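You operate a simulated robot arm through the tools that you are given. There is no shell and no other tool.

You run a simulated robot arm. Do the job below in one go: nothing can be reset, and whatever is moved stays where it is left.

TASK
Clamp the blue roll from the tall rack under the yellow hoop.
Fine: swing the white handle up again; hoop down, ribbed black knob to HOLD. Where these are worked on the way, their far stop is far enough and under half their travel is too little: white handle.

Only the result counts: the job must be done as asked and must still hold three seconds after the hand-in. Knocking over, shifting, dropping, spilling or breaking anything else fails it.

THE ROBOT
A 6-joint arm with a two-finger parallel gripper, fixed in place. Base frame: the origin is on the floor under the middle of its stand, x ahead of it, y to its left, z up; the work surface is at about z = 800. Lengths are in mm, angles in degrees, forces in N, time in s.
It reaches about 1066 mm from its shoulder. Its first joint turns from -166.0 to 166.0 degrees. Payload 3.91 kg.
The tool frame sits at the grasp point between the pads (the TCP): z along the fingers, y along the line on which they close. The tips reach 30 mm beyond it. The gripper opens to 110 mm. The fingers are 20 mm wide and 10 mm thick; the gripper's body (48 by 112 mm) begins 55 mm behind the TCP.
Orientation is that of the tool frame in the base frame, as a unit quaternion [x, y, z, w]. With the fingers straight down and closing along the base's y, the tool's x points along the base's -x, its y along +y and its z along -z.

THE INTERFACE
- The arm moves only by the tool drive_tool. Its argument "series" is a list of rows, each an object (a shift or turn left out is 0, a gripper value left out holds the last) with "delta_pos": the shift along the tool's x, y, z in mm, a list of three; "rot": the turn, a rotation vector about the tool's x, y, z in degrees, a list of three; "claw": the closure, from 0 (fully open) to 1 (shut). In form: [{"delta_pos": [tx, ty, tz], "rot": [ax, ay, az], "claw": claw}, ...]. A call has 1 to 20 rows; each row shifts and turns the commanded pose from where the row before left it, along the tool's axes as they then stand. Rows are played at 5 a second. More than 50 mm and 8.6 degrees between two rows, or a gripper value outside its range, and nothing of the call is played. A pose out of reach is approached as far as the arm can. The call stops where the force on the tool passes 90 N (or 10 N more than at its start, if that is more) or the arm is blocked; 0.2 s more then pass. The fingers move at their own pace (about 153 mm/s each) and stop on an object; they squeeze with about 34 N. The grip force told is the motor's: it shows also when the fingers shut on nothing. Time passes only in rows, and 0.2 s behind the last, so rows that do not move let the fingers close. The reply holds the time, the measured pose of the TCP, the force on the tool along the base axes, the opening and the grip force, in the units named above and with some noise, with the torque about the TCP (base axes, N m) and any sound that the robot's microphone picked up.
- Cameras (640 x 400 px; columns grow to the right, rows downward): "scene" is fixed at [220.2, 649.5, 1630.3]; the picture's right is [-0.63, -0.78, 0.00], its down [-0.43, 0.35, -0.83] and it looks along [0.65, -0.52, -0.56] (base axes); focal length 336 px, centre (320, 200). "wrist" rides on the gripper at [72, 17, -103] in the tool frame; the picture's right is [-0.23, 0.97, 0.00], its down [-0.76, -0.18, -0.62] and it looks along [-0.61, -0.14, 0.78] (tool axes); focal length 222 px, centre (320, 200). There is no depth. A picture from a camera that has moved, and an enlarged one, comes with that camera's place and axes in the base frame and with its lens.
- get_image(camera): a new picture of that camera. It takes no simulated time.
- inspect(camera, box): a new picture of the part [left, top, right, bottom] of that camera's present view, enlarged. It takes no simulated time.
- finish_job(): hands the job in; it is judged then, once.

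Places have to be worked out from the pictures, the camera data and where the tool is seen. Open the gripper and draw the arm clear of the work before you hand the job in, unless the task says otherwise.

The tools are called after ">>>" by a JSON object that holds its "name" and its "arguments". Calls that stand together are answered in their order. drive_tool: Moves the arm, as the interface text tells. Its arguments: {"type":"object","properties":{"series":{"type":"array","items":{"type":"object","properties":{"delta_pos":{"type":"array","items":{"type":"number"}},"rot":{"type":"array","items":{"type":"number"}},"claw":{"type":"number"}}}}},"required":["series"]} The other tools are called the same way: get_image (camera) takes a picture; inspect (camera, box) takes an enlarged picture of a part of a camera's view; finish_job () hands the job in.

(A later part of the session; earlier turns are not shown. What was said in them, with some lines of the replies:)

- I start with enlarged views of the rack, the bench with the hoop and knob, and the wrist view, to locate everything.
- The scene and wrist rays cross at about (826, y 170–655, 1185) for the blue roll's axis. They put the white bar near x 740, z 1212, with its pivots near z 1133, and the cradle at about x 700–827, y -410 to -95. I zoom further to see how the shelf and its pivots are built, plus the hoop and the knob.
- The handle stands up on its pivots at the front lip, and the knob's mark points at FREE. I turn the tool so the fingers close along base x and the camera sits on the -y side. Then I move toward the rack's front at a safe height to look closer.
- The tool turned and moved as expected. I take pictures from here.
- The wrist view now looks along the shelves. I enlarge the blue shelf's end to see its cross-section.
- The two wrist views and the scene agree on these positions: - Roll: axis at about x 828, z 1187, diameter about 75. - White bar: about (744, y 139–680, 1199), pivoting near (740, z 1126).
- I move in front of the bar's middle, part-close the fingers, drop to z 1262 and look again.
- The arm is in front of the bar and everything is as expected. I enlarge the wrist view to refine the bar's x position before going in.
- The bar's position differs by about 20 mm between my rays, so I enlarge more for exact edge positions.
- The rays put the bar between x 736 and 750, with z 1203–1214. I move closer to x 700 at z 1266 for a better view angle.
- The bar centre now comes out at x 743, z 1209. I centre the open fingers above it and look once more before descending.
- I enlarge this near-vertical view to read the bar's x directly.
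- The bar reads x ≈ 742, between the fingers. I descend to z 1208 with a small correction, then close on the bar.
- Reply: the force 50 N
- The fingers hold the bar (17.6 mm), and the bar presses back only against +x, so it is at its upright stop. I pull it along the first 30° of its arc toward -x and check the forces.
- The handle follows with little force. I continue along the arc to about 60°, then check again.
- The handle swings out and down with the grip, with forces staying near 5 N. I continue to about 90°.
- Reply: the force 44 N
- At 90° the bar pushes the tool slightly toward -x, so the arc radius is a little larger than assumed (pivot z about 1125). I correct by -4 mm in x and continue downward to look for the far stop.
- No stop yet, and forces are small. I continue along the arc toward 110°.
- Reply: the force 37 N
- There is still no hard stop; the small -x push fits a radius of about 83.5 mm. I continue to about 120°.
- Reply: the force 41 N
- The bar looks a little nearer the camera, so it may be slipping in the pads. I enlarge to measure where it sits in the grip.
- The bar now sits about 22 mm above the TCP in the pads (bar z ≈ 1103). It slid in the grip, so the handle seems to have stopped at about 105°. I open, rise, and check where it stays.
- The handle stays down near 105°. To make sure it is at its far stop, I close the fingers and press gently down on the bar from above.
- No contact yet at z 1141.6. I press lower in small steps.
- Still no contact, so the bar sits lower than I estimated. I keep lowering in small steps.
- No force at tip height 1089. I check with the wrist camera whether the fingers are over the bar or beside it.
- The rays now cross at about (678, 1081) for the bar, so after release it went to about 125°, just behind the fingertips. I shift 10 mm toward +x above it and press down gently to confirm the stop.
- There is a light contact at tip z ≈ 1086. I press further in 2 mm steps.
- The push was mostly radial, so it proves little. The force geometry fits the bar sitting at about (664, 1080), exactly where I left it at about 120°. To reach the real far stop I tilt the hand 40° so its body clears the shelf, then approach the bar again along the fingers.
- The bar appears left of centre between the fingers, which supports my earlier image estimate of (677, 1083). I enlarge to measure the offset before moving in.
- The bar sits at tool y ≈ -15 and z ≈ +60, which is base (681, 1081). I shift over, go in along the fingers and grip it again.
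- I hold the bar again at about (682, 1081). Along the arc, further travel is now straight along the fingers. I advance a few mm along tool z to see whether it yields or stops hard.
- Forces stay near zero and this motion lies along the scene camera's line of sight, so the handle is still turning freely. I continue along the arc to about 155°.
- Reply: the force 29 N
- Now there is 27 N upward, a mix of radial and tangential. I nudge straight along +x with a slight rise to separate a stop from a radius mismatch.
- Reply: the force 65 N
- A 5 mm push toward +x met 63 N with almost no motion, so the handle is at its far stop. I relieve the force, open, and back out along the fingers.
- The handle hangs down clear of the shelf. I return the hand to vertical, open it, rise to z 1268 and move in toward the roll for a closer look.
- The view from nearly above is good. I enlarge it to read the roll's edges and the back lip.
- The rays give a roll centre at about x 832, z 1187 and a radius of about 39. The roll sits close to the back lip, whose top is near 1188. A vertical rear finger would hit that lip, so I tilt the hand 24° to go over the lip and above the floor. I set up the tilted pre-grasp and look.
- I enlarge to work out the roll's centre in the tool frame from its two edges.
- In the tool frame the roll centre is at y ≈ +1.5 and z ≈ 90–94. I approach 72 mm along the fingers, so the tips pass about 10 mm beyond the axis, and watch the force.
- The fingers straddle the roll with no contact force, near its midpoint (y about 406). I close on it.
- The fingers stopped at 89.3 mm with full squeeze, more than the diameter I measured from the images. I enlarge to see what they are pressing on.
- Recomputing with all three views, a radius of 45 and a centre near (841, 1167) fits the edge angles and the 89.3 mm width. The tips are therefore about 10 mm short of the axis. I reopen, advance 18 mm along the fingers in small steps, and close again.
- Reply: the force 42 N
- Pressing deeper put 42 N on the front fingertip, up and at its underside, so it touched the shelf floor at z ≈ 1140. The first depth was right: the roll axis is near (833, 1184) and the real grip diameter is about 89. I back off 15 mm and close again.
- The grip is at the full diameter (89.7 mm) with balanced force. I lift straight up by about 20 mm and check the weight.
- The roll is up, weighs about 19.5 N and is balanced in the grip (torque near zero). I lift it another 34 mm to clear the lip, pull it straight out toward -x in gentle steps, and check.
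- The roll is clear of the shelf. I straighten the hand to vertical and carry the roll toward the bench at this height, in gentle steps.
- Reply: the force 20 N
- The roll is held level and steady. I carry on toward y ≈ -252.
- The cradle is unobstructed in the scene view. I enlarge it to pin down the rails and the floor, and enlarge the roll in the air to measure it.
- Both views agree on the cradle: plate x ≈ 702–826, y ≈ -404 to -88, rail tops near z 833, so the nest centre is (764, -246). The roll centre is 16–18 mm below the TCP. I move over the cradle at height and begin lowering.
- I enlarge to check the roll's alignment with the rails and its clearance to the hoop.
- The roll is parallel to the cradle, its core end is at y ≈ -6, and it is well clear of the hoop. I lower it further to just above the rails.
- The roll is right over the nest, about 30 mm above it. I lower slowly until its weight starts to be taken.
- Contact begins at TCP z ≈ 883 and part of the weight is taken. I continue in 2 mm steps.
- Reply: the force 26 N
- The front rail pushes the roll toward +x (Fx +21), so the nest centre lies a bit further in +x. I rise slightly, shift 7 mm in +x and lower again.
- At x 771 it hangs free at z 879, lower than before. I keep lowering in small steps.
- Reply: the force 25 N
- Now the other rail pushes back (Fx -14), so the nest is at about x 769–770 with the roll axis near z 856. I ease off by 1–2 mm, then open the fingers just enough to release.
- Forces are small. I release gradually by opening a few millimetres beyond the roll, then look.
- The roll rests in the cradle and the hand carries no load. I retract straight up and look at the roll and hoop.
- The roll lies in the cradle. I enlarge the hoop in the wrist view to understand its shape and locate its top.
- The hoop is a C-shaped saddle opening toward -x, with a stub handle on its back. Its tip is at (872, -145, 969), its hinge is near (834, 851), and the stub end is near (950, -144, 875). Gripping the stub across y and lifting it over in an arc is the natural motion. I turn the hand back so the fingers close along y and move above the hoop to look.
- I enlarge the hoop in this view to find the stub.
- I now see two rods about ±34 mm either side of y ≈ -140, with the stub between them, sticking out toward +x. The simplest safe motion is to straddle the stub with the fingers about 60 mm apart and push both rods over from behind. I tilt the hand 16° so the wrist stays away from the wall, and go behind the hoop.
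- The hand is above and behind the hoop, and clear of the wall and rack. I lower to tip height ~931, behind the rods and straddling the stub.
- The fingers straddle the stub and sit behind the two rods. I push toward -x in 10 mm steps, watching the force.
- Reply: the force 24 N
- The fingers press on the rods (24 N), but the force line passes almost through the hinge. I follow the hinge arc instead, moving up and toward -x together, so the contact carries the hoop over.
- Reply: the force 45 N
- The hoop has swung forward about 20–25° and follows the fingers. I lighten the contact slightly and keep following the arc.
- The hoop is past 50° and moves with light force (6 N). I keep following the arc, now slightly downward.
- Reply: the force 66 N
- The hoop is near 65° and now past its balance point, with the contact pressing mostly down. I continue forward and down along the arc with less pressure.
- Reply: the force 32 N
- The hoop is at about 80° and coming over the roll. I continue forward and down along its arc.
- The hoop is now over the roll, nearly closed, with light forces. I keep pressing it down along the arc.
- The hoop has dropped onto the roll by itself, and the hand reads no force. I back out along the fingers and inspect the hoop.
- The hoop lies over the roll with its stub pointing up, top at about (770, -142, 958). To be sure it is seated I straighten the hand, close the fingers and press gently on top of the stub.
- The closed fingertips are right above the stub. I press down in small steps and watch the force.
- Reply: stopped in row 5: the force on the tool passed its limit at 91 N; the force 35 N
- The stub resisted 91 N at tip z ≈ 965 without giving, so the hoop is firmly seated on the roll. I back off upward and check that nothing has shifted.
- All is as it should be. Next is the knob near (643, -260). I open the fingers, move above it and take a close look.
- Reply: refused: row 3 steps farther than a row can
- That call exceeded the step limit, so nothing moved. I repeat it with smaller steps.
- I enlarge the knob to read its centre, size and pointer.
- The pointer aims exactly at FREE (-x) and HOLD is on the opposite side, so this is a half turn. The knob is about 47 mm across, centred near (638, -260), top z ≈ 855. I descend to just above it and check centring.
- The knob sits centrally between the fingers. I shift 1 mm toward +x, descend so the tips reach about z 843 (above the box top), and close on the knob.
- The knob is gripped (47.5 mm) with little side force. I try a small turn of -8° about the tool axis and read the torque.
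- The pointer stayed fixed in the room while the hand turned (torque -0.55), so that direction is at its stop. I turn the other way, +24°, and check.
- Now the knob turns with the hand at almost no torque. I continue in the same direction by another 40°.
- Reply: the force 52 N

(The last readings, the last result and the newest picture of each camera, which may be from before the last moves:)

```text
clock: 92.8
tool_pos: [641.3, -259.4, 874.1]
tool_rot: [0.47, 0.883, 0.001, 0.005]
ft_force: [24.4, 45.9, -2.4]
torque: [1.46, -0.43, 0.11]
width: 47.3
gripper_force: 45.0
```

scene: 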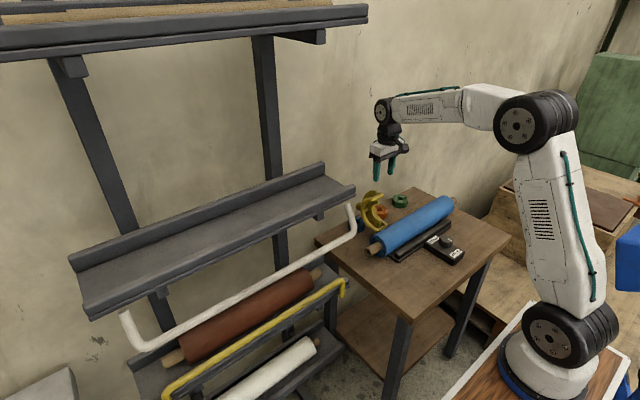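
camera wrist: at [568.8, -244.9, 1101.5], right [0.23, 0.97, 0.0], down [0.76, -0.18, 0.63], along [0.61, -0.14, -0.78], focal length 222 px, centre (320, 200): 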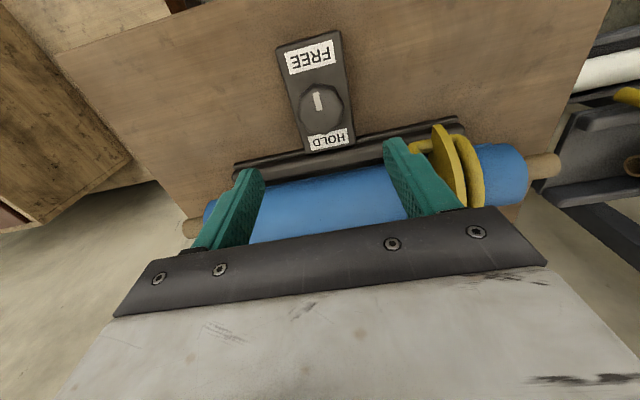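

The knob is turned about 64° now, but a side force has built up (24, 46 N) from slight off-centring. I shift the hand 3 mm to relieve it, then read again.

>>> {"name": "drive_tool", "arguments": {"series": [{"delta_pos": [1.2, 2.4, 0]}, {}]}}

>>> {"name": "inspect", "arguments": {"camera": "wrist", "box": [220, 70, 420, 240]}}

```text
clock: 93.4
tool_pos: [640.2, -257.6, 872.1]
tool_rot: [0.47, 0.882, 0.001, 0.005]
ft_force: [12.3, 16.8, 2.0]
torque: [0.73, 0.22, 0.05]
width: 47.3
gripper_force: 44.3
```

```text
2.35 times, centred on (320, 155) of wrist
camera zoom: at [613.8, -190.0, 976.3], right [0.94, 0.35, 0.01], down [0.27, -0.73, 0.63], along [0.23, -0.59, -0.78], focal length 523 px, centre (320, 306)
```

zoom: 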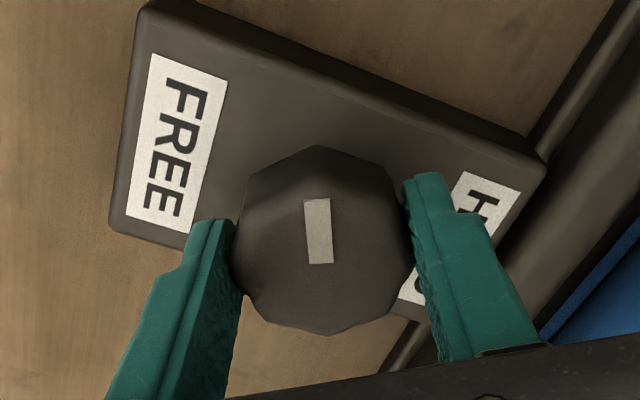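

The knob follows. I continue another 32° with a small extra relief shift.

>>> {"name": "drive_tool", "arguments": {"series": [{"delta_pos": [0.5, 0.6, 0], "rot": [0, 0, 8]}, {"rot": [0, 0, 8]}, {"rot": [0, 0, 8]}, {"rot": [0, 0, 8]}, {}]}}

>>> {"name": "inspect", "arguments": {"camera": "wrist", "box": [220, 70, 420, 240]}}

>>> {"name": "get_image", "arguments": {"camera": "scene"}}

```text
clock: 94.6
tool_pos: [643.2, -259.7, 872.2]
tool_rot: [0.696, 0.718, 0.003, 0.004]
ft_force: [8.8, -18.2, -3.8]
torque: [-1.63, -0.19, -0.03]
width: 47.1
gripper_force: 45.5
```

```text
2.35 times, centred on (320, 155) of wrist
camera zoom: at [655.7, -186.3, 976.9], right [0.98, -0.2, 0.01], down [-0.16, -0.77, 0.62], along [-0.11, -0.61, -0.78], focal length 523 px, centre (320, 306)
```

zoom: 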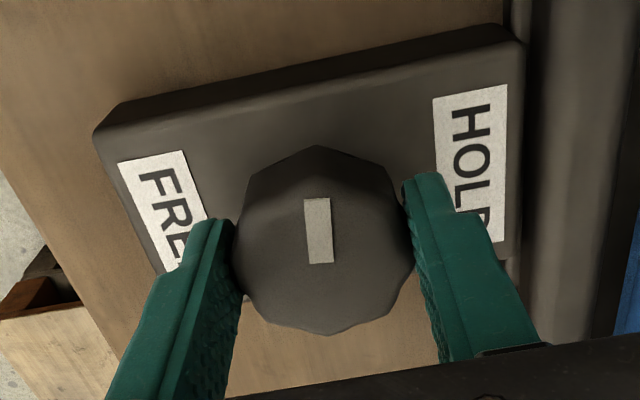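

```text
taken
```

scene: 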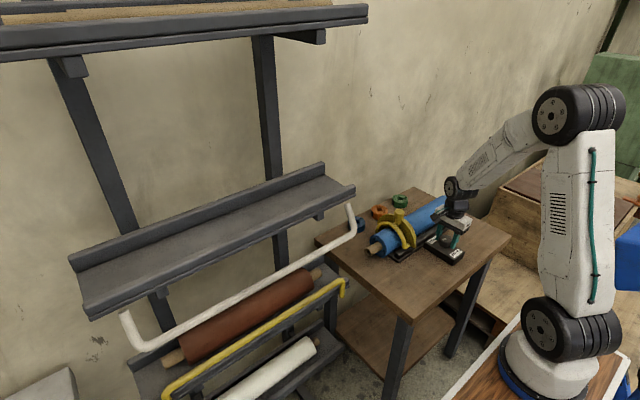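

The knob is at about 96° and forces are moderate. I continue another 40° in the same direction.

>>> {"name": "drive_tool", "arguments": {"series": [{"delta_pos": [0.6, 0.2, 0], "rot": [0, 0, 8]}, {"rot": [0, 0, 8]}, {"rot": [0, 0, 8]}, {"rot": [0, 0, 8]}, {"rot": [0, 0, 8]}, {}]}}

>>> {"name": "inspect", "arguments": {"camera": "wrist", "box": [220, 70, 420, 240]}}

```text
clock: 96.0
tool_pos: [645.4, -257.8, 872.3]
tool_rot: [0.9, 0.436, 0.005, 0.004]
ft_force: [24.2, -34.3, -3.9]
torque: [-1.36, -0.1, 0.09]
width: 47.0
gripper_force: 45.2
```

```text
2.35 times, centred on (320, 155) of wrist
camera zoom: at [700.3, -212.9, 977.5], right [0.63, -0.78, 0.01], down [-0.62, -0.49, 0.62], along [-0.48, -0.39, -0.79], focal length 523 px, centre (320, 306)
```

zoom: 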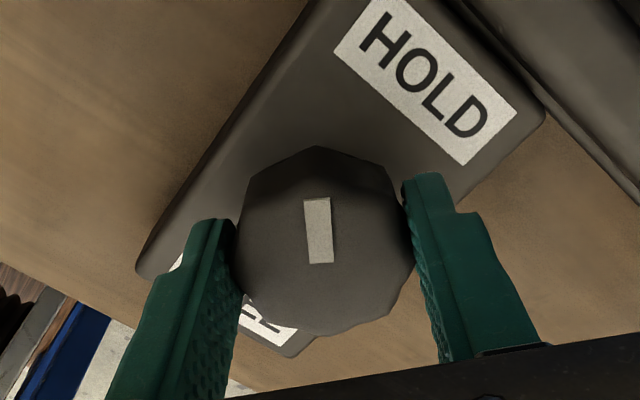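

About 136° done, and the pointer is approaching HOLD. I relieve the side force by 2 mm and continue another 32°.

>>> {"name": "drive_tool", "arguments": {"series": [{"delta_pos": [-0.6, 2.0, 0]}, {"rot": [0, 0, 8]}, {"rot": [0, 0, 8]}, {"rot": [0, 0, 8]}, {"rot": [0, 0, 8]}, {}]}}

>>> {"name": "inspect", "arguments": {"camera": "wrist", "box": [220, 70, 420, 240]}}

```text
clock: 97.4
tool_pos: [643.6, -259.7, 872.7]
tool_rot: [0.985, 0.172, 0.005, 0.001]
ft_force: [24.0, -25.6, 0.1]
torque: [-0.87, -0.23, 0.04]
width: 47.1
gripper_force: 45.0
```

```text
2.35 times, centred on (320, 155) of wrist
camera zoom: at [717.1, -251.8, 977.8], right [0.12, -0.99, 0.0], down [-0.78, -0.09, 0.61], along [-0.61, -0.07, -0.79], focal length 523 px, centre (320, 306)
```

zoom: 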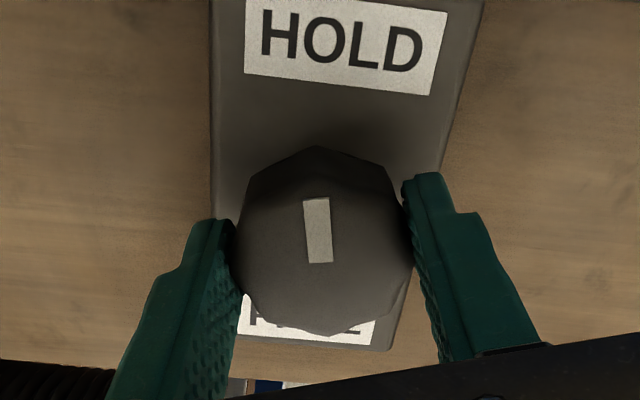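

About 168° done, with the pointer nearly at HOLD. I relieve the side force and turn the last part in small steps toward the stop.

>>> {"name": "drive_tool", "arguments": {"series": [{"delta_pos": [-1.0, 1.4, 0]}, {"rot": [0, 0, 5]}, {"rot": [0, 0, 5]}, {}]}}

>>> {"name": "inspect", "arguments": {"camera": "wrist", "box": [220, 70, 420, 240]}}

```text
clock: 98.4
tool_pos: [644.6, -258.8, 873.0]
tool_rot: [0.996, 0.086, 0.005, 0.002]
ft_force: [36.8, 1.6, 1.9]
torque: [0.11, -1.15, 0.02]
width: 47.2
gripper_force: 44.5
```

```text
2.35 times, centred on (320, 155) of wrist
camera zoom: at [717.5, -265.1, 977.9], right [-0.06, -1.0, 0.0], down [-0.79, 0.05, 0.61], along [-0.61, 0.03, -0.79], focal length 523 px, centre (320, 306)
```

zoom: 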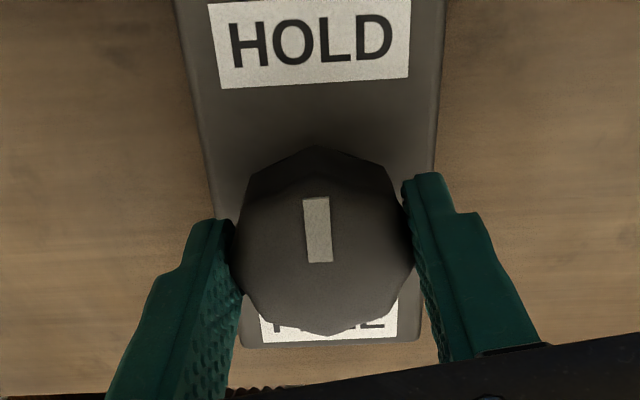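

About 178° with no stop torque yet. I relieve the +x side force and turn a few more degrees until torque appears.

>>> {"name": "drive_tool", "arguments": {"series": [{"delta_pos": [2.0, 0.3, 0]}, {"rot": [0, 0, 3]}, {"rot": [0, 0, 3]}, {}]}}

>>> {"name": "inspect", "arguments": {"camera": "wrist", "box": [220, 70, 420, 240]}}

```text
clock: 99.4
tool_pos: [643.4, -260.1, 872.7]
tool_rot: [0.999, 0.034, 0.003, 0.0]
ft_force: [-0.2, 0.6, 15.0]
torque: [-0.05, 0.72, 0.87]
width: 47.3
gripper_force: 44.8
```

```text
2.35 times, centred on (320, 155) of wrist
camera zoom: at [715.4, -273.4, 977.3], right [-0.16, -0.99, 0.0], down [-0.78, 0.13, 0.62], along [-0.61, 0.1, -0.79], focal length 523 px, centre (320, 306)
```

zoom: 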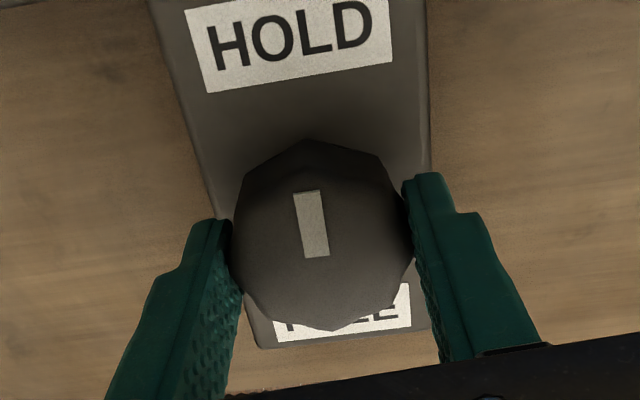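

Torque rose to 0.87 and the hand slipped slightly around the knob, so the knob is at its HOLD stop. I open, rise straight up and check.

>>> {"name": "drive_tool", "arguments": {"series": [{"claw": 0.25}, {}, {"delta_pos": [0, 0, -15]}, {"delta_pos": [0, 0, -35]}, {"delta_pos": [0, 0, -45]}, {"delta_pos": [0, 0, -45]}, {"delta_pos": [0, 0, -45]}, {}]}}

>>> {"name": "get_image", "arguments": {"camera": "wrist"}}

>>> {"name": "inspect", "arguments": {"camera": "scene", "box": [380, 180, 480, 280]}}

```text
clock: 101.2
tool_pos: [643.6, -260.8, 1058.5]
tool_rot: [0.999, 0.034, 0.004, 0.001]
ft_force: [-0.4, 0.0, 0.2]
torque: [-0.01, 0.0, 0.01]
width: 82.5
gripper_force: 0.1
```

```text
taken
camera wrist: at [715.1, -272.9, 1164.3], right [-0.16, -0.99, 0.0], down [-0.78, 0.13, 0.62], along [-0.61, 0.1, -0.79], focal length 222 px, centre (320, 200)
```

wrist: 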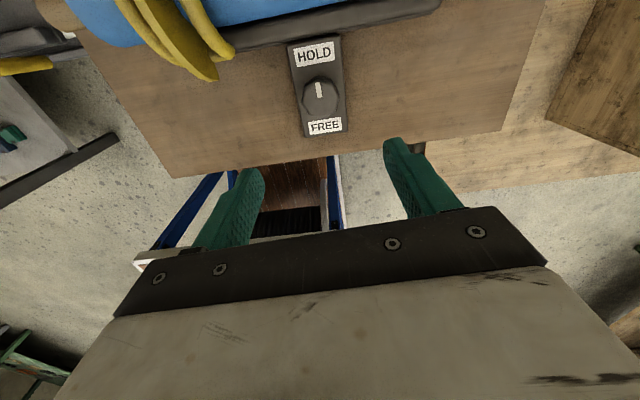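

```text
4.00 times, centred on (430, 230) of scene
camera zoom: at [220.2, 649.5, 1630.3], right [-0.63, -0.78, 0.0], down [-0.43, 0.35, -0.83], along [0.65, -0.52, -0.56], focal length 1345 px, centre (-120, 80)
```

zoom: 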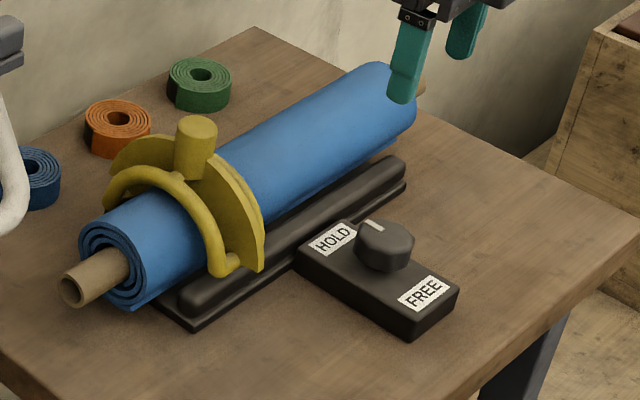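

The knob's mark is on HOLD, and the hoop and roll are in place. The last step is to swing the white handle back up. I turn the hand so it closes along x, rise, and start toward the rack.

>>> {"name": "drive_tool", "arguments": {"series": [{"rot": [0, 0, -7.83], "delta_pos": [0, 0, -9]}, {"rot": [0, 0, -7.83], "delta_pos": [0, 0, -9]}, {"rot": [0, 0, -7.83], "delta_pos": [0, 0, -9]}, {"rot": [0, 0, -7.83], "delta_pos": [0, 0, -9]}, {"rot": [0, 0, -7.83], "delta_pos": [0, 0, -9]}, {"rot": [0, 0, -7.83], "delta_pos": [0, 0, -9]}, {"rot": [0, 0, -7.83], "delta_pos": [0, 0, -9]}, {"rot": [0, 0, -7.83], "delta_pos": [0, 0, -9]}, {"rot": [0, 0, -7.83], "delta_pos": [0, 0, -9]}, {"rot": [0, 0, -7.83], "delta_pos": [0, 0, -9]}, {"rot": [0, 0, -7.83], "delta_pos": [0, 0, -9]}, {}]}}

```text
clock: 103.8
tool_pos: [641.6, -260.4, 1156.4]
tool_rot: [0.706, 0.708, 0.002, 0.004]
ft_force: [-0.2, -0.1, 0.0]
torque: [0.03, 0.01, -0.02]
width: 82.6
gripper_force: 0.1
```

The orientation is right, with tool x along +y. I travel along y to the rack's front, drifting back to x ≈ 598.

>>> {"name": "drive_tool", "arguments": {"series": [{"delta_pos": [20, -2.7, 0]}, {"delta_pos": [40, -2.7, 0]}, {"delta_pos": [40, -2.7, 0]}, {"delta_pos": [40, -2.7, 0]}, {"delta_pos": [40, -2.7, 0]}, {"delta_pos": [40, -2.7, 0]}, {"delta_pos": [40, -2.7, 0]}, {"delta_pos": [40, -2.7, 0]}, {"delta_pos": [40, -2.7, 0]}, {"delta_pos": [40, -2.7, 0]}, {"delta_pos": [40, -2.7, 0]}, {"delta_pos": [40, -2.7, 0]}, {"delta_pos": [40, -2.7, 0]}, {"delta_pos": [40, -2.7, 0]}, {"delta_pos": [40, -2.7, 0]}, {"delta_pos": [40, -2.7, 0]}, {"delta_pos": [40, 0, 0]}, {"delta_pos": [14, 0, 0]}, {}]}}

>>> {"name": "get_image", "arguments": {"camera": "wrist"}}

>>> {"name": "get_image", "arguments": {"camera": "scene"}}

```text
clock: 107.8
tool_pos: [598.7, 414.6, 1155.2]
tool_rot: [0.707, 0.707, 0.002, 0.004]
ft_force: [1.0, 0.0, 0.5]
torque: [0.0, 0.0, -0.03]
width: 82.4
gripper_force: 0.1
```

```text
taken
camera wrist: at [613.9, 486.2, 1259.2], right [0.97, -0.23, 0.01], down [-0.18, -0.76, 0.62], along [-0.13, -0.61, -0.78], focal length 222 px, centre (320, 200)
```

wrist: 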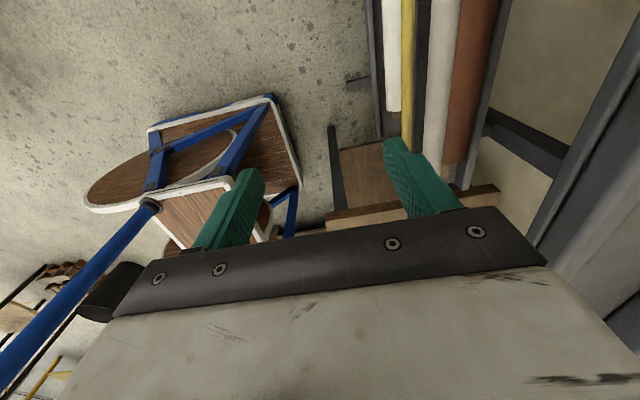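

```text
taken
```

scene: 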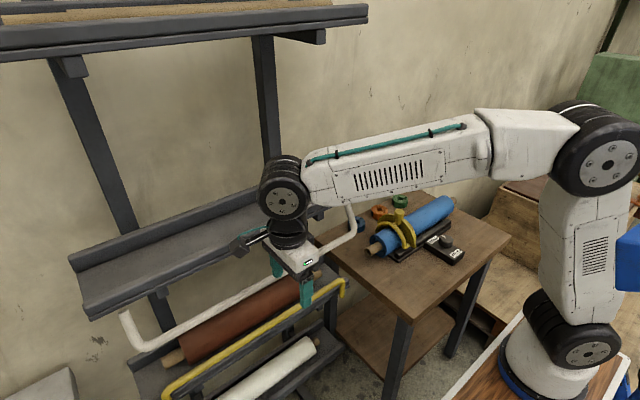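

The handle bar hangs at about (700, 1062). I tilt the hand 40° toward it, set a 44 mm opening, and move to a stand-off for a look.

>>> {"name": "drive_tool", "arguments": {"series": [{"rot": [-8, 0, 0], "claw": 0.6}, {"rot": [-8, 0, 0]}, {"rot": [-8, 0, 0]}, {"rot": [-8, 0, 0]}, {"rot": [-8, 0, 0]}, {"delta_pos": [0, 9, 23]}, {"delta_pos": [0, 9, 23]}, {}]}}

>>> {"name": "get_image", "arguments": {"camera": "wrist"}}

>>> {"name": "inspect", "arguments": {"camera": "wrist", "box": [220, 40, 420, 240]}}

```text
clock: 109.6
tool_pos: [650.7, 412.7, 1141.6]
tool_rot: [0.662, 0.664, 0.245, 0.245]
ft_force: [0.4, 0.0, 0.2]
torque: [-0.01, -0.01, 0.0]
width: 44.2
gripper_force: 0.0
out of reach, approached as far as the arm can: row 5
```

```text
taken
camera wrist: at [595.7, 483.4, 1231.8], right [0.74, -0.23, 0.63], down [-0.54, -0.76, 0.36], along [0.4, -0.61, -0.69], focal length 222 px, centre (320, 200)
```

wrist: 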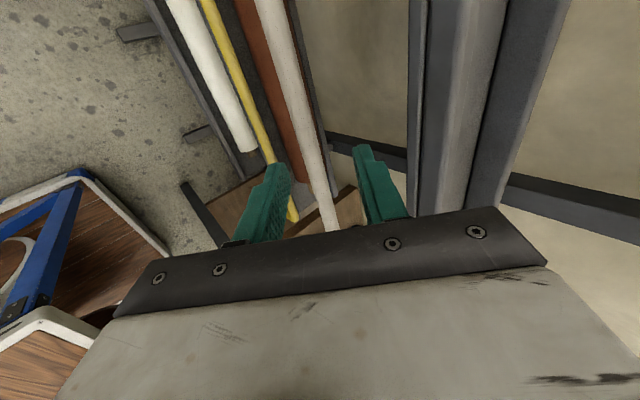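

```text
2.00 times, centred on (320, 140) of wrist
camera zoom: at [595.7, 483.4, 1231.8], right [0.74, -0.23, 0.63], down [-0.54, -0.76, 0.36], along [0.4, -0.61, -0.69], focal length 444 px, centre (320, 320)
```

zoom: 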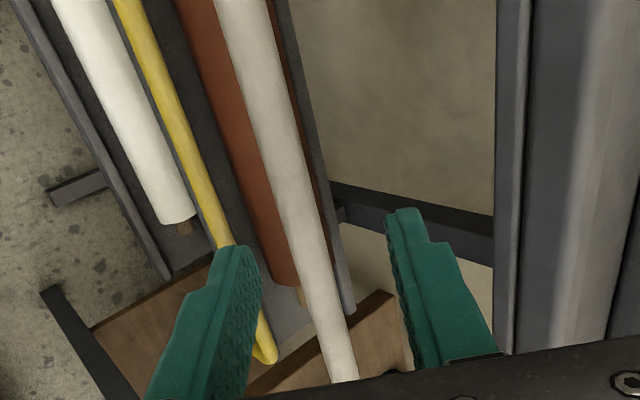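

One row reported it was at the edge of reach; this wrist orientation is near a joint limit with the tilt. I go back to vertical and unwind the hand 180° to the orientation that worked before.

>>> {"name": "drive_tool", "arguments": {"series": [{"delta_pos": [0, 0, -20]}, {"rot": [8, 0, 0]}, {"rot": [8, 0, 0]}, {"rot": [8, 0, 0]}, {"rot": [8, 0, 0]}, {"rot": [8, 0, 0]}, {}]}}

```text
clock: 111.2
tool_pos: [636.8, 412.1, 1157.3]
tool_rot: [0.706, 0.708, 0.002, 0.003]
ft_force: [0.5, -0.4, 0.7]
torque: [-0.01, 0.0, -0.02]
width: 43.8
gripper_force: 0.1
```

The hand is vertical again. I rotate it about its axis by -180° in steps, moving slightly back from the rack first.

>>> {"name": "drive_tool", "arguments": {"series": [{"delta_pos": [0, -30, -20]}, {"rot": [0, 0, -8.2]}, {"rot": [0, 0, -8.2]}, {"rot": [0, 0, -8.2]}, {"rot": [0, 0, -8.2]}, {"rot": [0, 0, -8.2]}, {"rot": [0, 0, -8.2]}, {"rot": [0, 0, -8.2]}, {"rot": [0, 0, -8.2]}, {"rot": [0, 0, -8.2]}, {"rot": [0, 0, -8.2]}, {"rot": [0, 0, -8.0]}, {}]}}

>>> {"name": "drive_tool", "arguments": {"series": [{"rot": [0, 0, -8.2]}, {"rot": [0, 0, -8.2]}, {"rot": [0, 0, -8.2]}, {"rot": [0, 0, -8.2]}, {"rot": [0, 0, -8.2]}, {"rot": [0, 0, -8.2]}, {"rot": [0, 0, -8.2]}, {"rot": [0, 0, -8.2]}, {"rot": [0, 0, -8.2]}, {"rot": [0, 0, -8.2]}, {"rot": [0, 0, -8.0]}, {}]}}

```text
clock: 114.0
tool_pos: [606.6, 411.7, 1177.2]
tool_rot: [-0.002, 1.0, -0.001, 0.005]
ft_force: [0.8, 0.0, 0.4]
torque: [-0.02, -0.01, -0.01]
width: 44.0
gripper_force: 0.1
```

```text
clock: 116.6
tool_pos: [606.5, 411.9, 1177.5]
tool_rot: [0.709, -0.705, 0.003, -0.003]
ft_force: [-0.1, 0.5, 0.3]
torque: [0.01, -0.01, 0.02]
width: 43.9
gripper_force: 0.0
```

The hand is back in the earlier orientation. I tilt 40° again and move to the stand-off in front of the bar.

>>> {"name": "drive_tool", "arguments": {"series": [{"rot": [8, 0, 0]}, {"rot": [8, 0, 0]}, {"rot": [8, 0, 0]}, {"rot": [8, 0, 0]}, {"rot": [8, 0, 0]}, {"delta_pos": [0, 1, 30]}, {"delta_pos": [0, 1, 29]}, {}]}}

>>> {"name": "inspect", "arguments": {"camera": "wrist", "box": [220, 40, 420, 240]}}

>>> {"name": "get_image", "arguments": {"camera": "scene"}}

```text
clock: 118.4
tool_pos: [643.3, 411.6, 1131.4]
tool_rot: [0.663, -0.663, 0.246, -0.244]
ft_force: [0.4, -0.4, -1.0]
torque: [0.01, 0.01, -0.02]
width: 44.0
gripper_force: 0.1
```

```text
2.00 times, centred on (320, 140) of wrist
camera zoom: at [563.3, 338.5, 1199.2], right [-0.74, 0.23, -0.63], down [-0.27, 0.76, 0.59], along [0.61, 0.61, -0.5], focal length 444 px, centre (320, 320)
```

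zoom: 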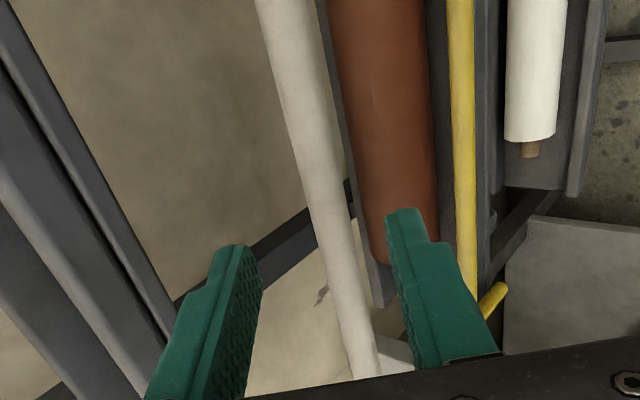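

```text
taken
```

scene: 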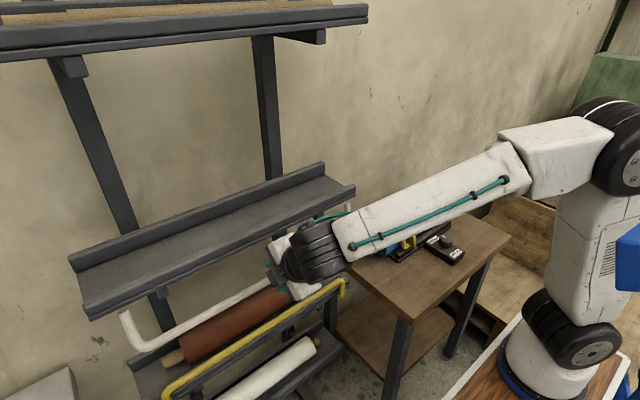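

The bar lies on my approach line at tool y ≈ +2 and z ≈ 70–90. I move in 78 mm along the fingers and grip it.

>>> {"name": "drive_tool", "arguments": {"series": [{"delta_pos": [0, 2, 30]}, {"delta_pos": [0, 0, 30]}, {"delta_pos": [0, 0, 18]}, {}, {"claw": 0.8}, {"claw": 1.0}, {}, {}]}}

>>> {"name": "inspect", "arguments": {"camera": "wrist", "box": [220, 40, 420, 240]}}

```text
clock: 120.2
tool_pos: [693.6, 413.1, 1070.6]
tool_rot: [0.664, -0.663, 0.244, -0.246]
ft_force: [11.8, 2.8, 13.6]
torque: [-0.02, 0.01, -0.12]
width: 17.2
gripper_force: 44.9
```

```text
2.00 times, centred on (320, 140) of wrist
camera zoom: at [613.3, 338.4, 1139.0], right [-0.74, 0.23, -0.63], down [-0.27, 0.76, 0.59], along [0.62, 0.61, -0.5], focal length 444 px, centre (320, 320)
```

zoom: 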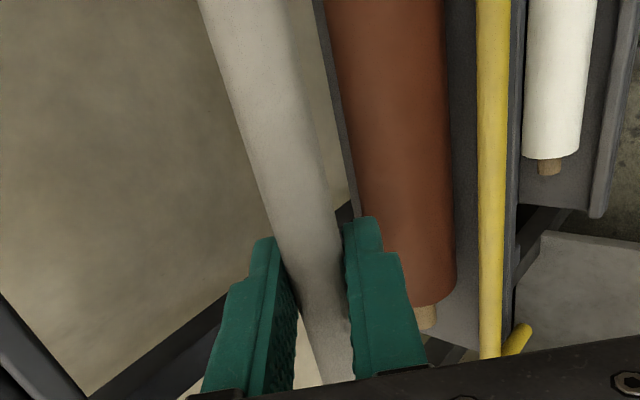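

The bar is gripped (17.2 mm) near (705, 1057), which fits a pivot at (740, 1129) and a radius of 80. I start lifting it along the arc to about 125° and check the forces.

>>> {"name": "drive_tool", "arguments": {"series": [{"delta_pos": [0, 2.8, -9.3], "claw": 1.0}, {"delta_pos": [0, 2.8, -9.3]}, {"delta_pos": [0, 0.5, -10.4]}, {"delta_pos": [0, 0.4, -10.4]}, {}]}}

>>> {"name": "inspect", "arguments": {"camera": "wrist", "box": [220, 40, 420, 240]}}

>>> {"name": "get_image", "arguments": {"camera": "scene"}}

```text
clock: 121.4
tool_pos: [665.7, 412.1, 1099.5]
tool_rot: [-0.662, 0.663, -0.246, 0.246]
ft_force: [68.3, -0.9, 30.8]
torque: [0.72, -0.05, 0.46]
width: 17.6
gripper_force: 45.2
```

```text
2.00 times, centred on (320, 140) of wrist
camera zoom: at [585.6, 338.2, 1166.3], right [-0.74, 0.23, -0.64], down [-0.27, 0.76, 0.59], along [0.62, 0.61, -0.5], focal length 444 px, centre (320, 320)
```

zoom: 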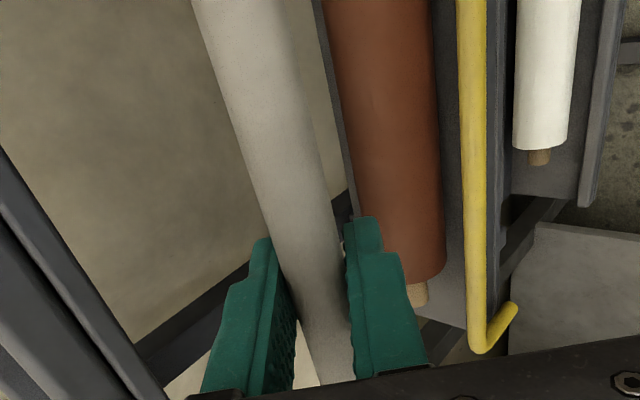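

```text
taken
```

scene: 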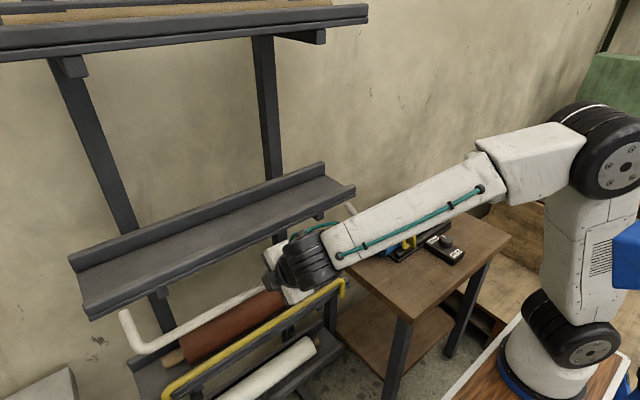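

The bar follows, but a 75 N force pulls toward the pivot, so my radius is a few mm too large. I shift 3.5 mm inward and read the force again.

>>> {"name": "drive_tool", "arguments": {"series": [{"delta_pos": [0, -3.3, 1.0]}, {}]}}

```text
clock: 122.0
tool_pos: [667.0, 412.6, 1097.2]
tool_rot: [0.664, -0.662, 0.245, -0.246]
ft_force: [43.0, -4.5, 25.4]
torque: [-0.25, -0.31, -0.46]
width: 17.7
gripper_force: 44.7
```

It dropped to 50 N. I shift another 5 mm the same way.

>>> {"name": "drive_tool", "arguments": {"series": [{"delta_pos": [0, -4.0, 0.7]}, {}]}}

```text
clock: 122.6
tool_pos: [665.3, 413.0, 1097.2]
tool_rot: [0.664, -0.663, 0.245, -0.243]
ft_force: [0.1, -9.2, 2.5]
torque: [1.04, -0.18, 0.49]
width: 17.8
gripper_force: 45.2
```

The forces are now near zero, and the two bar positions fit a pivot at (739, 1130.5) with radius 78 and the handle at about 119°. I continue up the arc to 90°.

>>> {"name": "drive_tool", "arguments": {"series": [{"delta_pos": [0, -2.4, -9.1]}, {"delta_pos": [0, -3.5, -9.0]}, {"delta_pos": [0, -5.0, -8.7]}, {"delta_pos": [0, -5.9, -8.5]}, {}]}}

>>> {"name": "inspect", "arguments": {"camera": "wrist", "box": [220, 40, 420, 240]}}

>>> {"name": "inspect", "arguments": {"camera": "scene", "box": [60, 160, 380, 360]}}

```text
clock: 123.8
tool_pos: [655.7, 412.8, 1138.2]
tool_rot: [0.665, -0.662, 0.245, -0.246]
ft_force: [-70.1, -7.8, -5.5]
torque: [0.12, 0.54, -0.05]
width: 17.6
gripper_force: 44.9
```

```text
2.00 times, centred on (320, 140) of wrist
camera zoom: at [575.0, 339.0, 1207.1], right [-0.74, 0.22, -0.63], down [-0.27, 0.76, 0.59], along [0.61, 0.61, -0.5], focal length 444 px, centre (320, 320)
```

zoom: 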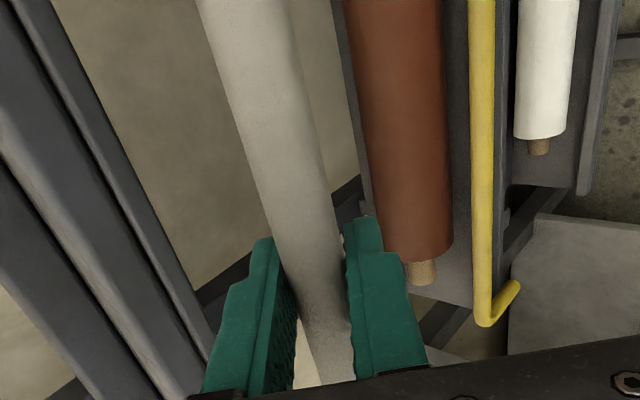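

```text
2.00 times, centred on (220, 260) of scene
camera zoom: at [220.2, 649.5, 1630.3], right [-0.63, -0.78, 0.0], down [-0.43, 0.35, -0.83], along [0.65, -0.52, -0.56], focal length 672 px, centre (520, 80)
```

zoom: 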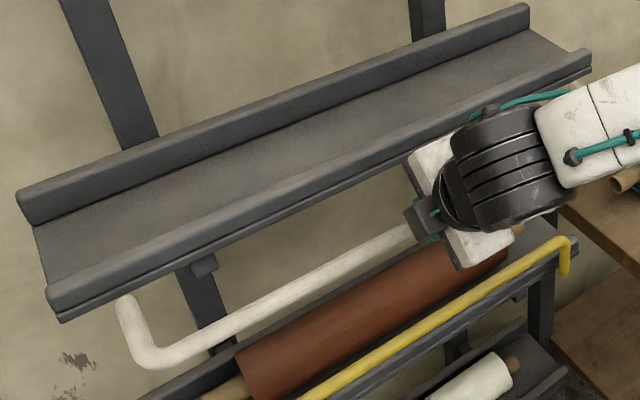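

At 90° the bar pushes toward -x with 70 N, so the hand is too close in here. I shift 6 mm toward -x.

>>> {"name": "drive_tool", "arguments": {"series": [{"delta_pos": [0, 4.0, -3.4]}, {}]}}

```text
clock: 124.4
tool_pos: [655.6, 412.8, 1138.9]
tool_rot: [0.663, -0.663, 0.246, -0.246]
ft_force: [-6.7, 8.6, -2.3]
torque: [0.69, 0.08, 0.55]
width: 17.5
gripper_force: 45.0
```

Forces are near zero again; all points fit a pivot at (738, 1130) with radius 78.2, handle at about 87°. I go on to 60° and check.

>>> {"name": "drive_tool", "arguments": {"series": [{"delta_pos": [0, -6.2, -5.6]}, {"delta_pos": [0, -6.5, -5.3]}, {"delta_pos": [0, -8.7, -5.2]}, {"delta_pos": [0, -9.4, -4.3]}, {}]}}

```text
clock: 125.6
tool_pos: [661.6, 411.7, 1173.6]
tool_rot: [0.664, -0.663, 0.246, -0.245]
ft_force: [-17.1, 5.6, 0.6]
torque: [0.03, 0.4, -0.16]
width: 17.6
gripper_force: 44.6
```

Forces are low and the handle is at about 61°. I continue to 30°.

>>> {"name": "drive_tool", "arguments": {"series": [{"delta_pos": [0, -9.3, -3.4]}, {"delta_pos": [0, -10.0, -2.0]}, {"delta_pos": [0, -10.2, -0.3]}, {"delta_pos": [0, -10.2, 1.2]}, {}]}}

>>> {"name": "inspect", "arguments": {"camera": "scene", "box": [60, 140, 380, 340]}}

```text
clock: 126.8
tool_pos: [692.1, 411.9, 1202.4]
tool_rot: [0.664, -0.662, 0.245, -0.245]
ft_force: [-6.3, 4.8, 3.1]
torque: [-0.13, 0.11, -0.27]
width: 17.6
gripper_force: 44.8
```

```text
2.00 times, centred on (220, 240) of scene
camera zoom: at [220.2, 649.5, 1630.3], right [-0.63, -0.78, 0.0], down [-0.43, 0.35, -0.83], along [0.65, -0.52, -0.56], focal length 672 px, centre (520, 120)
```

zoom: 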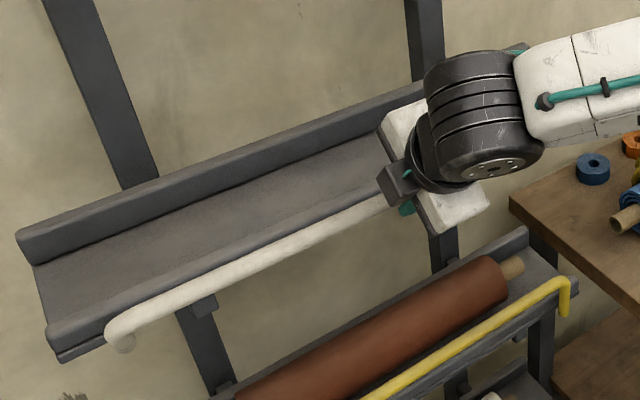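

The handle is at about 30° and moving freely. I bring it the rest of the way up to vertical.

>>> {"name": "drive_tool", "arguments": {"series": [{"delta_pos": [0, -9.9, 2.4]}, {"delta_pos": [0, -9.6, 3.7]}, {"delta_pos": [0, -8.9, 5.0]}, {"delta_pos": [0, -8.3, 6.0]}, {}]}}

>>> {"name": "inspect", "arguments": {"camera": "scene", "box": [60, 140, 380, 340]}}

```text
clock: 128.0
tool_pos: [731.6, 412.6, 1213.4]
tool_rot: [0.664, -0.662, 0.246, -0.245]
ft_force: [-2.4, 1.5, 2.1]
torque: [-0.04, 0.17, -0.09]
width: 17.6
gripper_force: 44.8
```

```text
2.00 times, centred on (220, 240) of scene
camera zoom: at [220.2, 649.5, 1630.3], right [-0.63, -0.78, 0.0], down [-0.43, 0.35, -0.83], along [0.65, -0.52, -0.56], focal length 672 px, centre (520, 120)
```

zoom: 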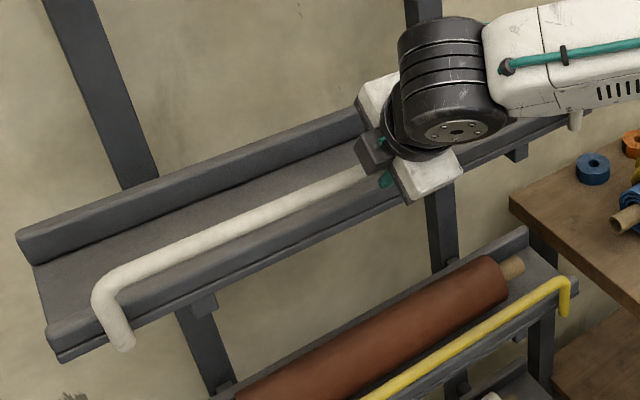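

The handle looks upright as at the start. I push a few more millimetres toward +x to confirm it is at its up stop.

>>> {"name": "drive_tool", "arguments": {"series": [{"delta_pos": [0, -1.5, 1.3]}, {"delta_pos": [0, -1.5, 1.3]}, {"delta_pos": [0, -1.5, 1.3]}, {}]}}

```text
clock: 129.0
tool_pos: [736.1, 413.1, 1213.7]
tool_rot: [0.664, -0.663, 0.245, -0.245]
ft_force: [-1.5, 0.6, 3.7]
torque: [-0.3, 0.16, -0.3]
width: 17.4
gripper_force: 45.4
```

No stop yet. I push a bit further in small steps.

>>> {"name": "drive_tool", "arguments": {"series": [{"delta_pos": [0, -1.5, 1.3]}, {"delta_pos": [0, -1.5, 1.3]}, {"delta_pos": [0, -1.5, 1.3]}, {}]}}

>>> {"name": "inspect", "arguments": {"camera": "scene", "box": [60, 140, 380, 340]}}

```text
clock: 130.0
tool_pos: [742.3, 412.4, 1213.9]
tool_rot: [0.665, -0.662, 0.245, -0.244]
ft_force: [-5.7, -3.2, -1.6]
torque: [0.09, 0.27, 0.02]
width: 17.8
gripper_force: 45.2
```

```text
2.00 times, centred on (220, 240) of scene
camera zoom: at [220.2, 649.5, 1630.3], right [-0.63, -0.78, 0.0], down [-0.43, 0.35, -0.83], along [0.65, -0.52, -0.56], focal length 672 px, centre (520, 120)
```

zoom: 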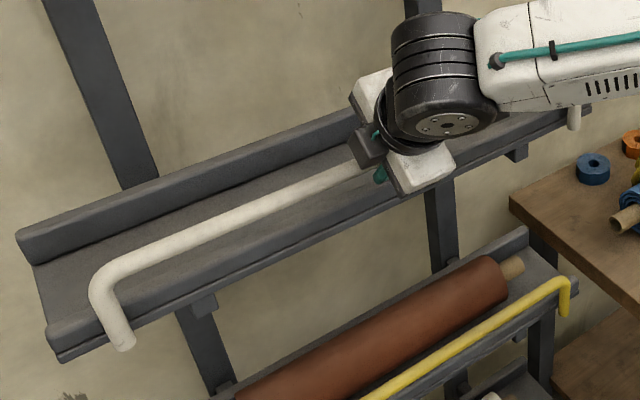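

The force is just starting. I press on in small steps until it clearly stops.

>>> {"name": "drive_tool", "arguments": {"series": [{"delta_pos": [0, -1.5, 1.3]}, {"delta_pos": [0, -1.5, 1.3]}, {}]}}

```text
clock: 130.8
tool_pos: [742.0, 412.7, 1212.7]
tool_rot: [0.664, -0.663, 0.245, -0.244]
ft_force: [-50.6, -16.9, -6.4]
torque: [0.01, 0.11, -0.14]
width: 17.4
gripper_force: 45.2
```

With Fx at -51 N and no more motion, the handle is at its up stop. I open the fingers and back out along their direction.

>>> {"name": "drive_tool", "arguments": {"series": [{"claw": 0.6}, {}, {"delta_pos": [0, 0, -20]}, {"delta_pos": [0, 0, -35]}, {"delta_pos": [0, 0, -40]}, {"delta_pos": [0, 0, -40]}, {}]}}

>>> {"name": "get_image", "arguments": {"camera": "scene"}}

>>> {"name": "get_image", "arguments": {"camera": "wrist"}}

```text
clock: 132.4
tool_pos: [657.4, 412.8, 1315.8]
tool_rot: [0.665, -0.662, 0.245, -0.244]
ft_force: [1.0, -0.8, -0.1]
torque: [-0.03, -0.04, -0.02]
width: 43.9
gripper_force: 0.0
```

```text
taken
```

scene: 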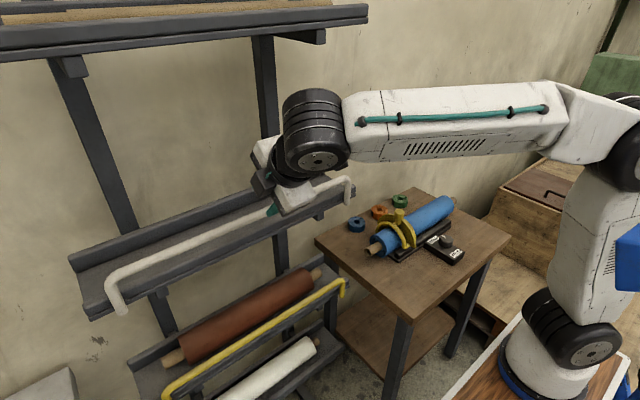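

```text
taken
camera wrist: at [576.4, 338.5, 1384.2], right [-0.74, 0.23, -0.63], down [-0.27, 0.76, 0.59], along [0.61, 0.61, -0.5], focal length 222 px, centre (320, 200)
```

wrist: 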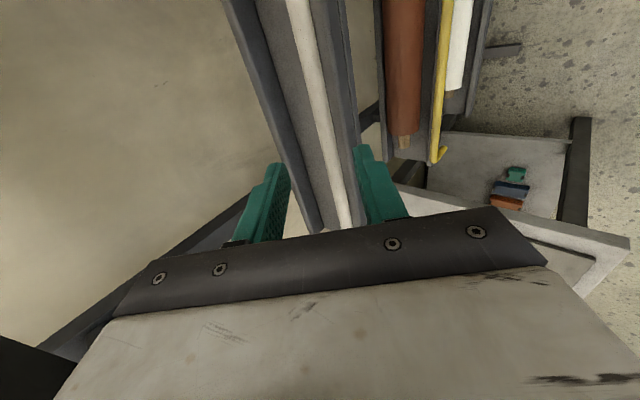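

The handle stays up. I straighten the hand, open it fully and draw the arm back toward its starting area.

>>> {"name": "drive_tool", "arguments": {"series": [{"delta_pos": [0, 30, -10], "claw": 0.0}, {"rot": [-8, 0, 0]}, {"rot": [-8, 0, 0]}, {"rot": [-8, 0, 0]}, {"rot": [-8, 0, 0]}, {"rot": [-8, 0, 0]}, {"delta_pos": [20, 20, -30]}, {"delta_pos": [35, 5, -25]}, {"delta_pos": [40, 0, -20]}, {"delta_pos": [40, 0, 0]}, {"delta_pos": [40, 0, 0]}, {"delta_pos": [40, 0, 0]}, {"delta_pos": [40, 0, 0]}, {"delta_pos": [40, 0, 0]}, {}]}}

>>> {"name": "get_image", "arguments": {"camera": "scene"}}

>>> {"name": "inspect", "arguments": {"camera": "scene", "box": [60, 140, 380, 340]}}

>>> {"name": "inspect", "arguments": {"camera": "scene", "box": [340, 180, 480, 280]}}

```text
clock: 135.6
tool_pos: [603.5, 117.1, 1378.1]
tool_rot: [0.708, -0.706, 0.004, -0.002]
ft_force: [0.0, 0.0, -0.4]
torque: [-0.04, -0.01, 0.0]
width: 110.3
gripper_force: 0.0
```

```text
taken
```

scene: 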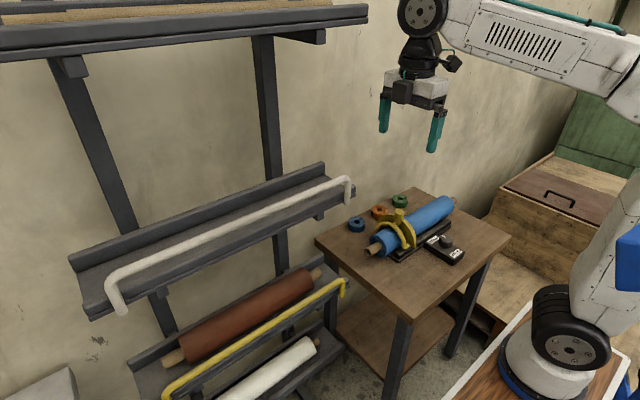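

```text
2.00 times, centred on (220, 240) of scene
camera zoom: at [220.2, 649.5, 1630.3], right [-0.63, -0.78, 0.0], down [-0.43, 0.35, -0.83], along [0.65, -0.52, -0.56], focal length 672 px, centre (520, 120)
```

zoom: 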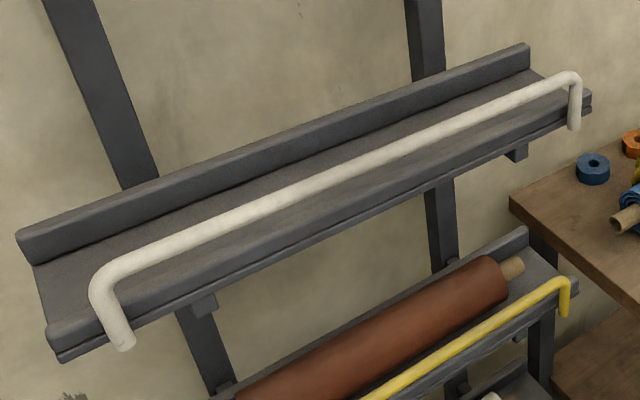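

```text
4.00 times, centred on (410, 230) of scene
camera zoom: at [220.2, 649.5, 1630.3], right [-0.63, -0.78, 0.0], down [-0.43, 0.35, -0.83], along [0.65, -0.52, -0.56], focal length 1345 px, centre (-40, 80)
```

zoom: 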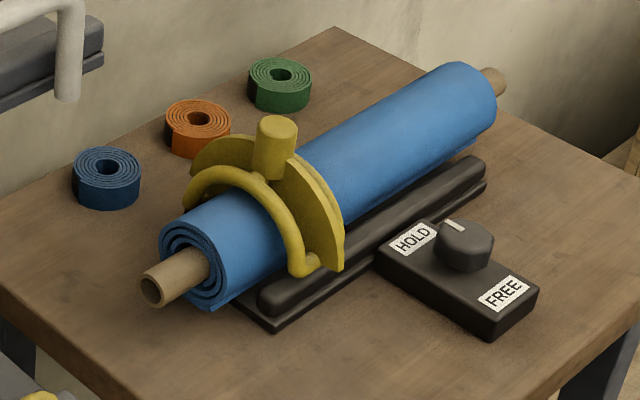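

Final check: the handle is upright in its original place and the blue roll lies in the cradle. The hoop is seated over it with the stub vertical. The knob mark points at HOLD, the tapes and other rolls are untouched, and the open gripper is clear. I hand the job in.

>>> {"name": "finish_job", "arguments": {}}

```text
The job is handed in.
```

The blue roll from the tall rack is clamped in the cradle under the yellow hoop, and I've handed the job in. I haven't had the judged result back.

- **White handle:** swung down to its far stop before I took the roll. It is now back up against its upper stop.
- **Roll:** it rests between the cradle rails, roughly centred, and runs under the hoop.
- **Hoop:** down on the roll. It didn't move when I pressed on its top with about 90 N.
- **Black knob:** turned about 180° to its stop. The pointer is on HOLD.
- **Everything else:** in the last pictures the three tapes and the other rolls looked undisturbed. The gripper is open and clear of the work.
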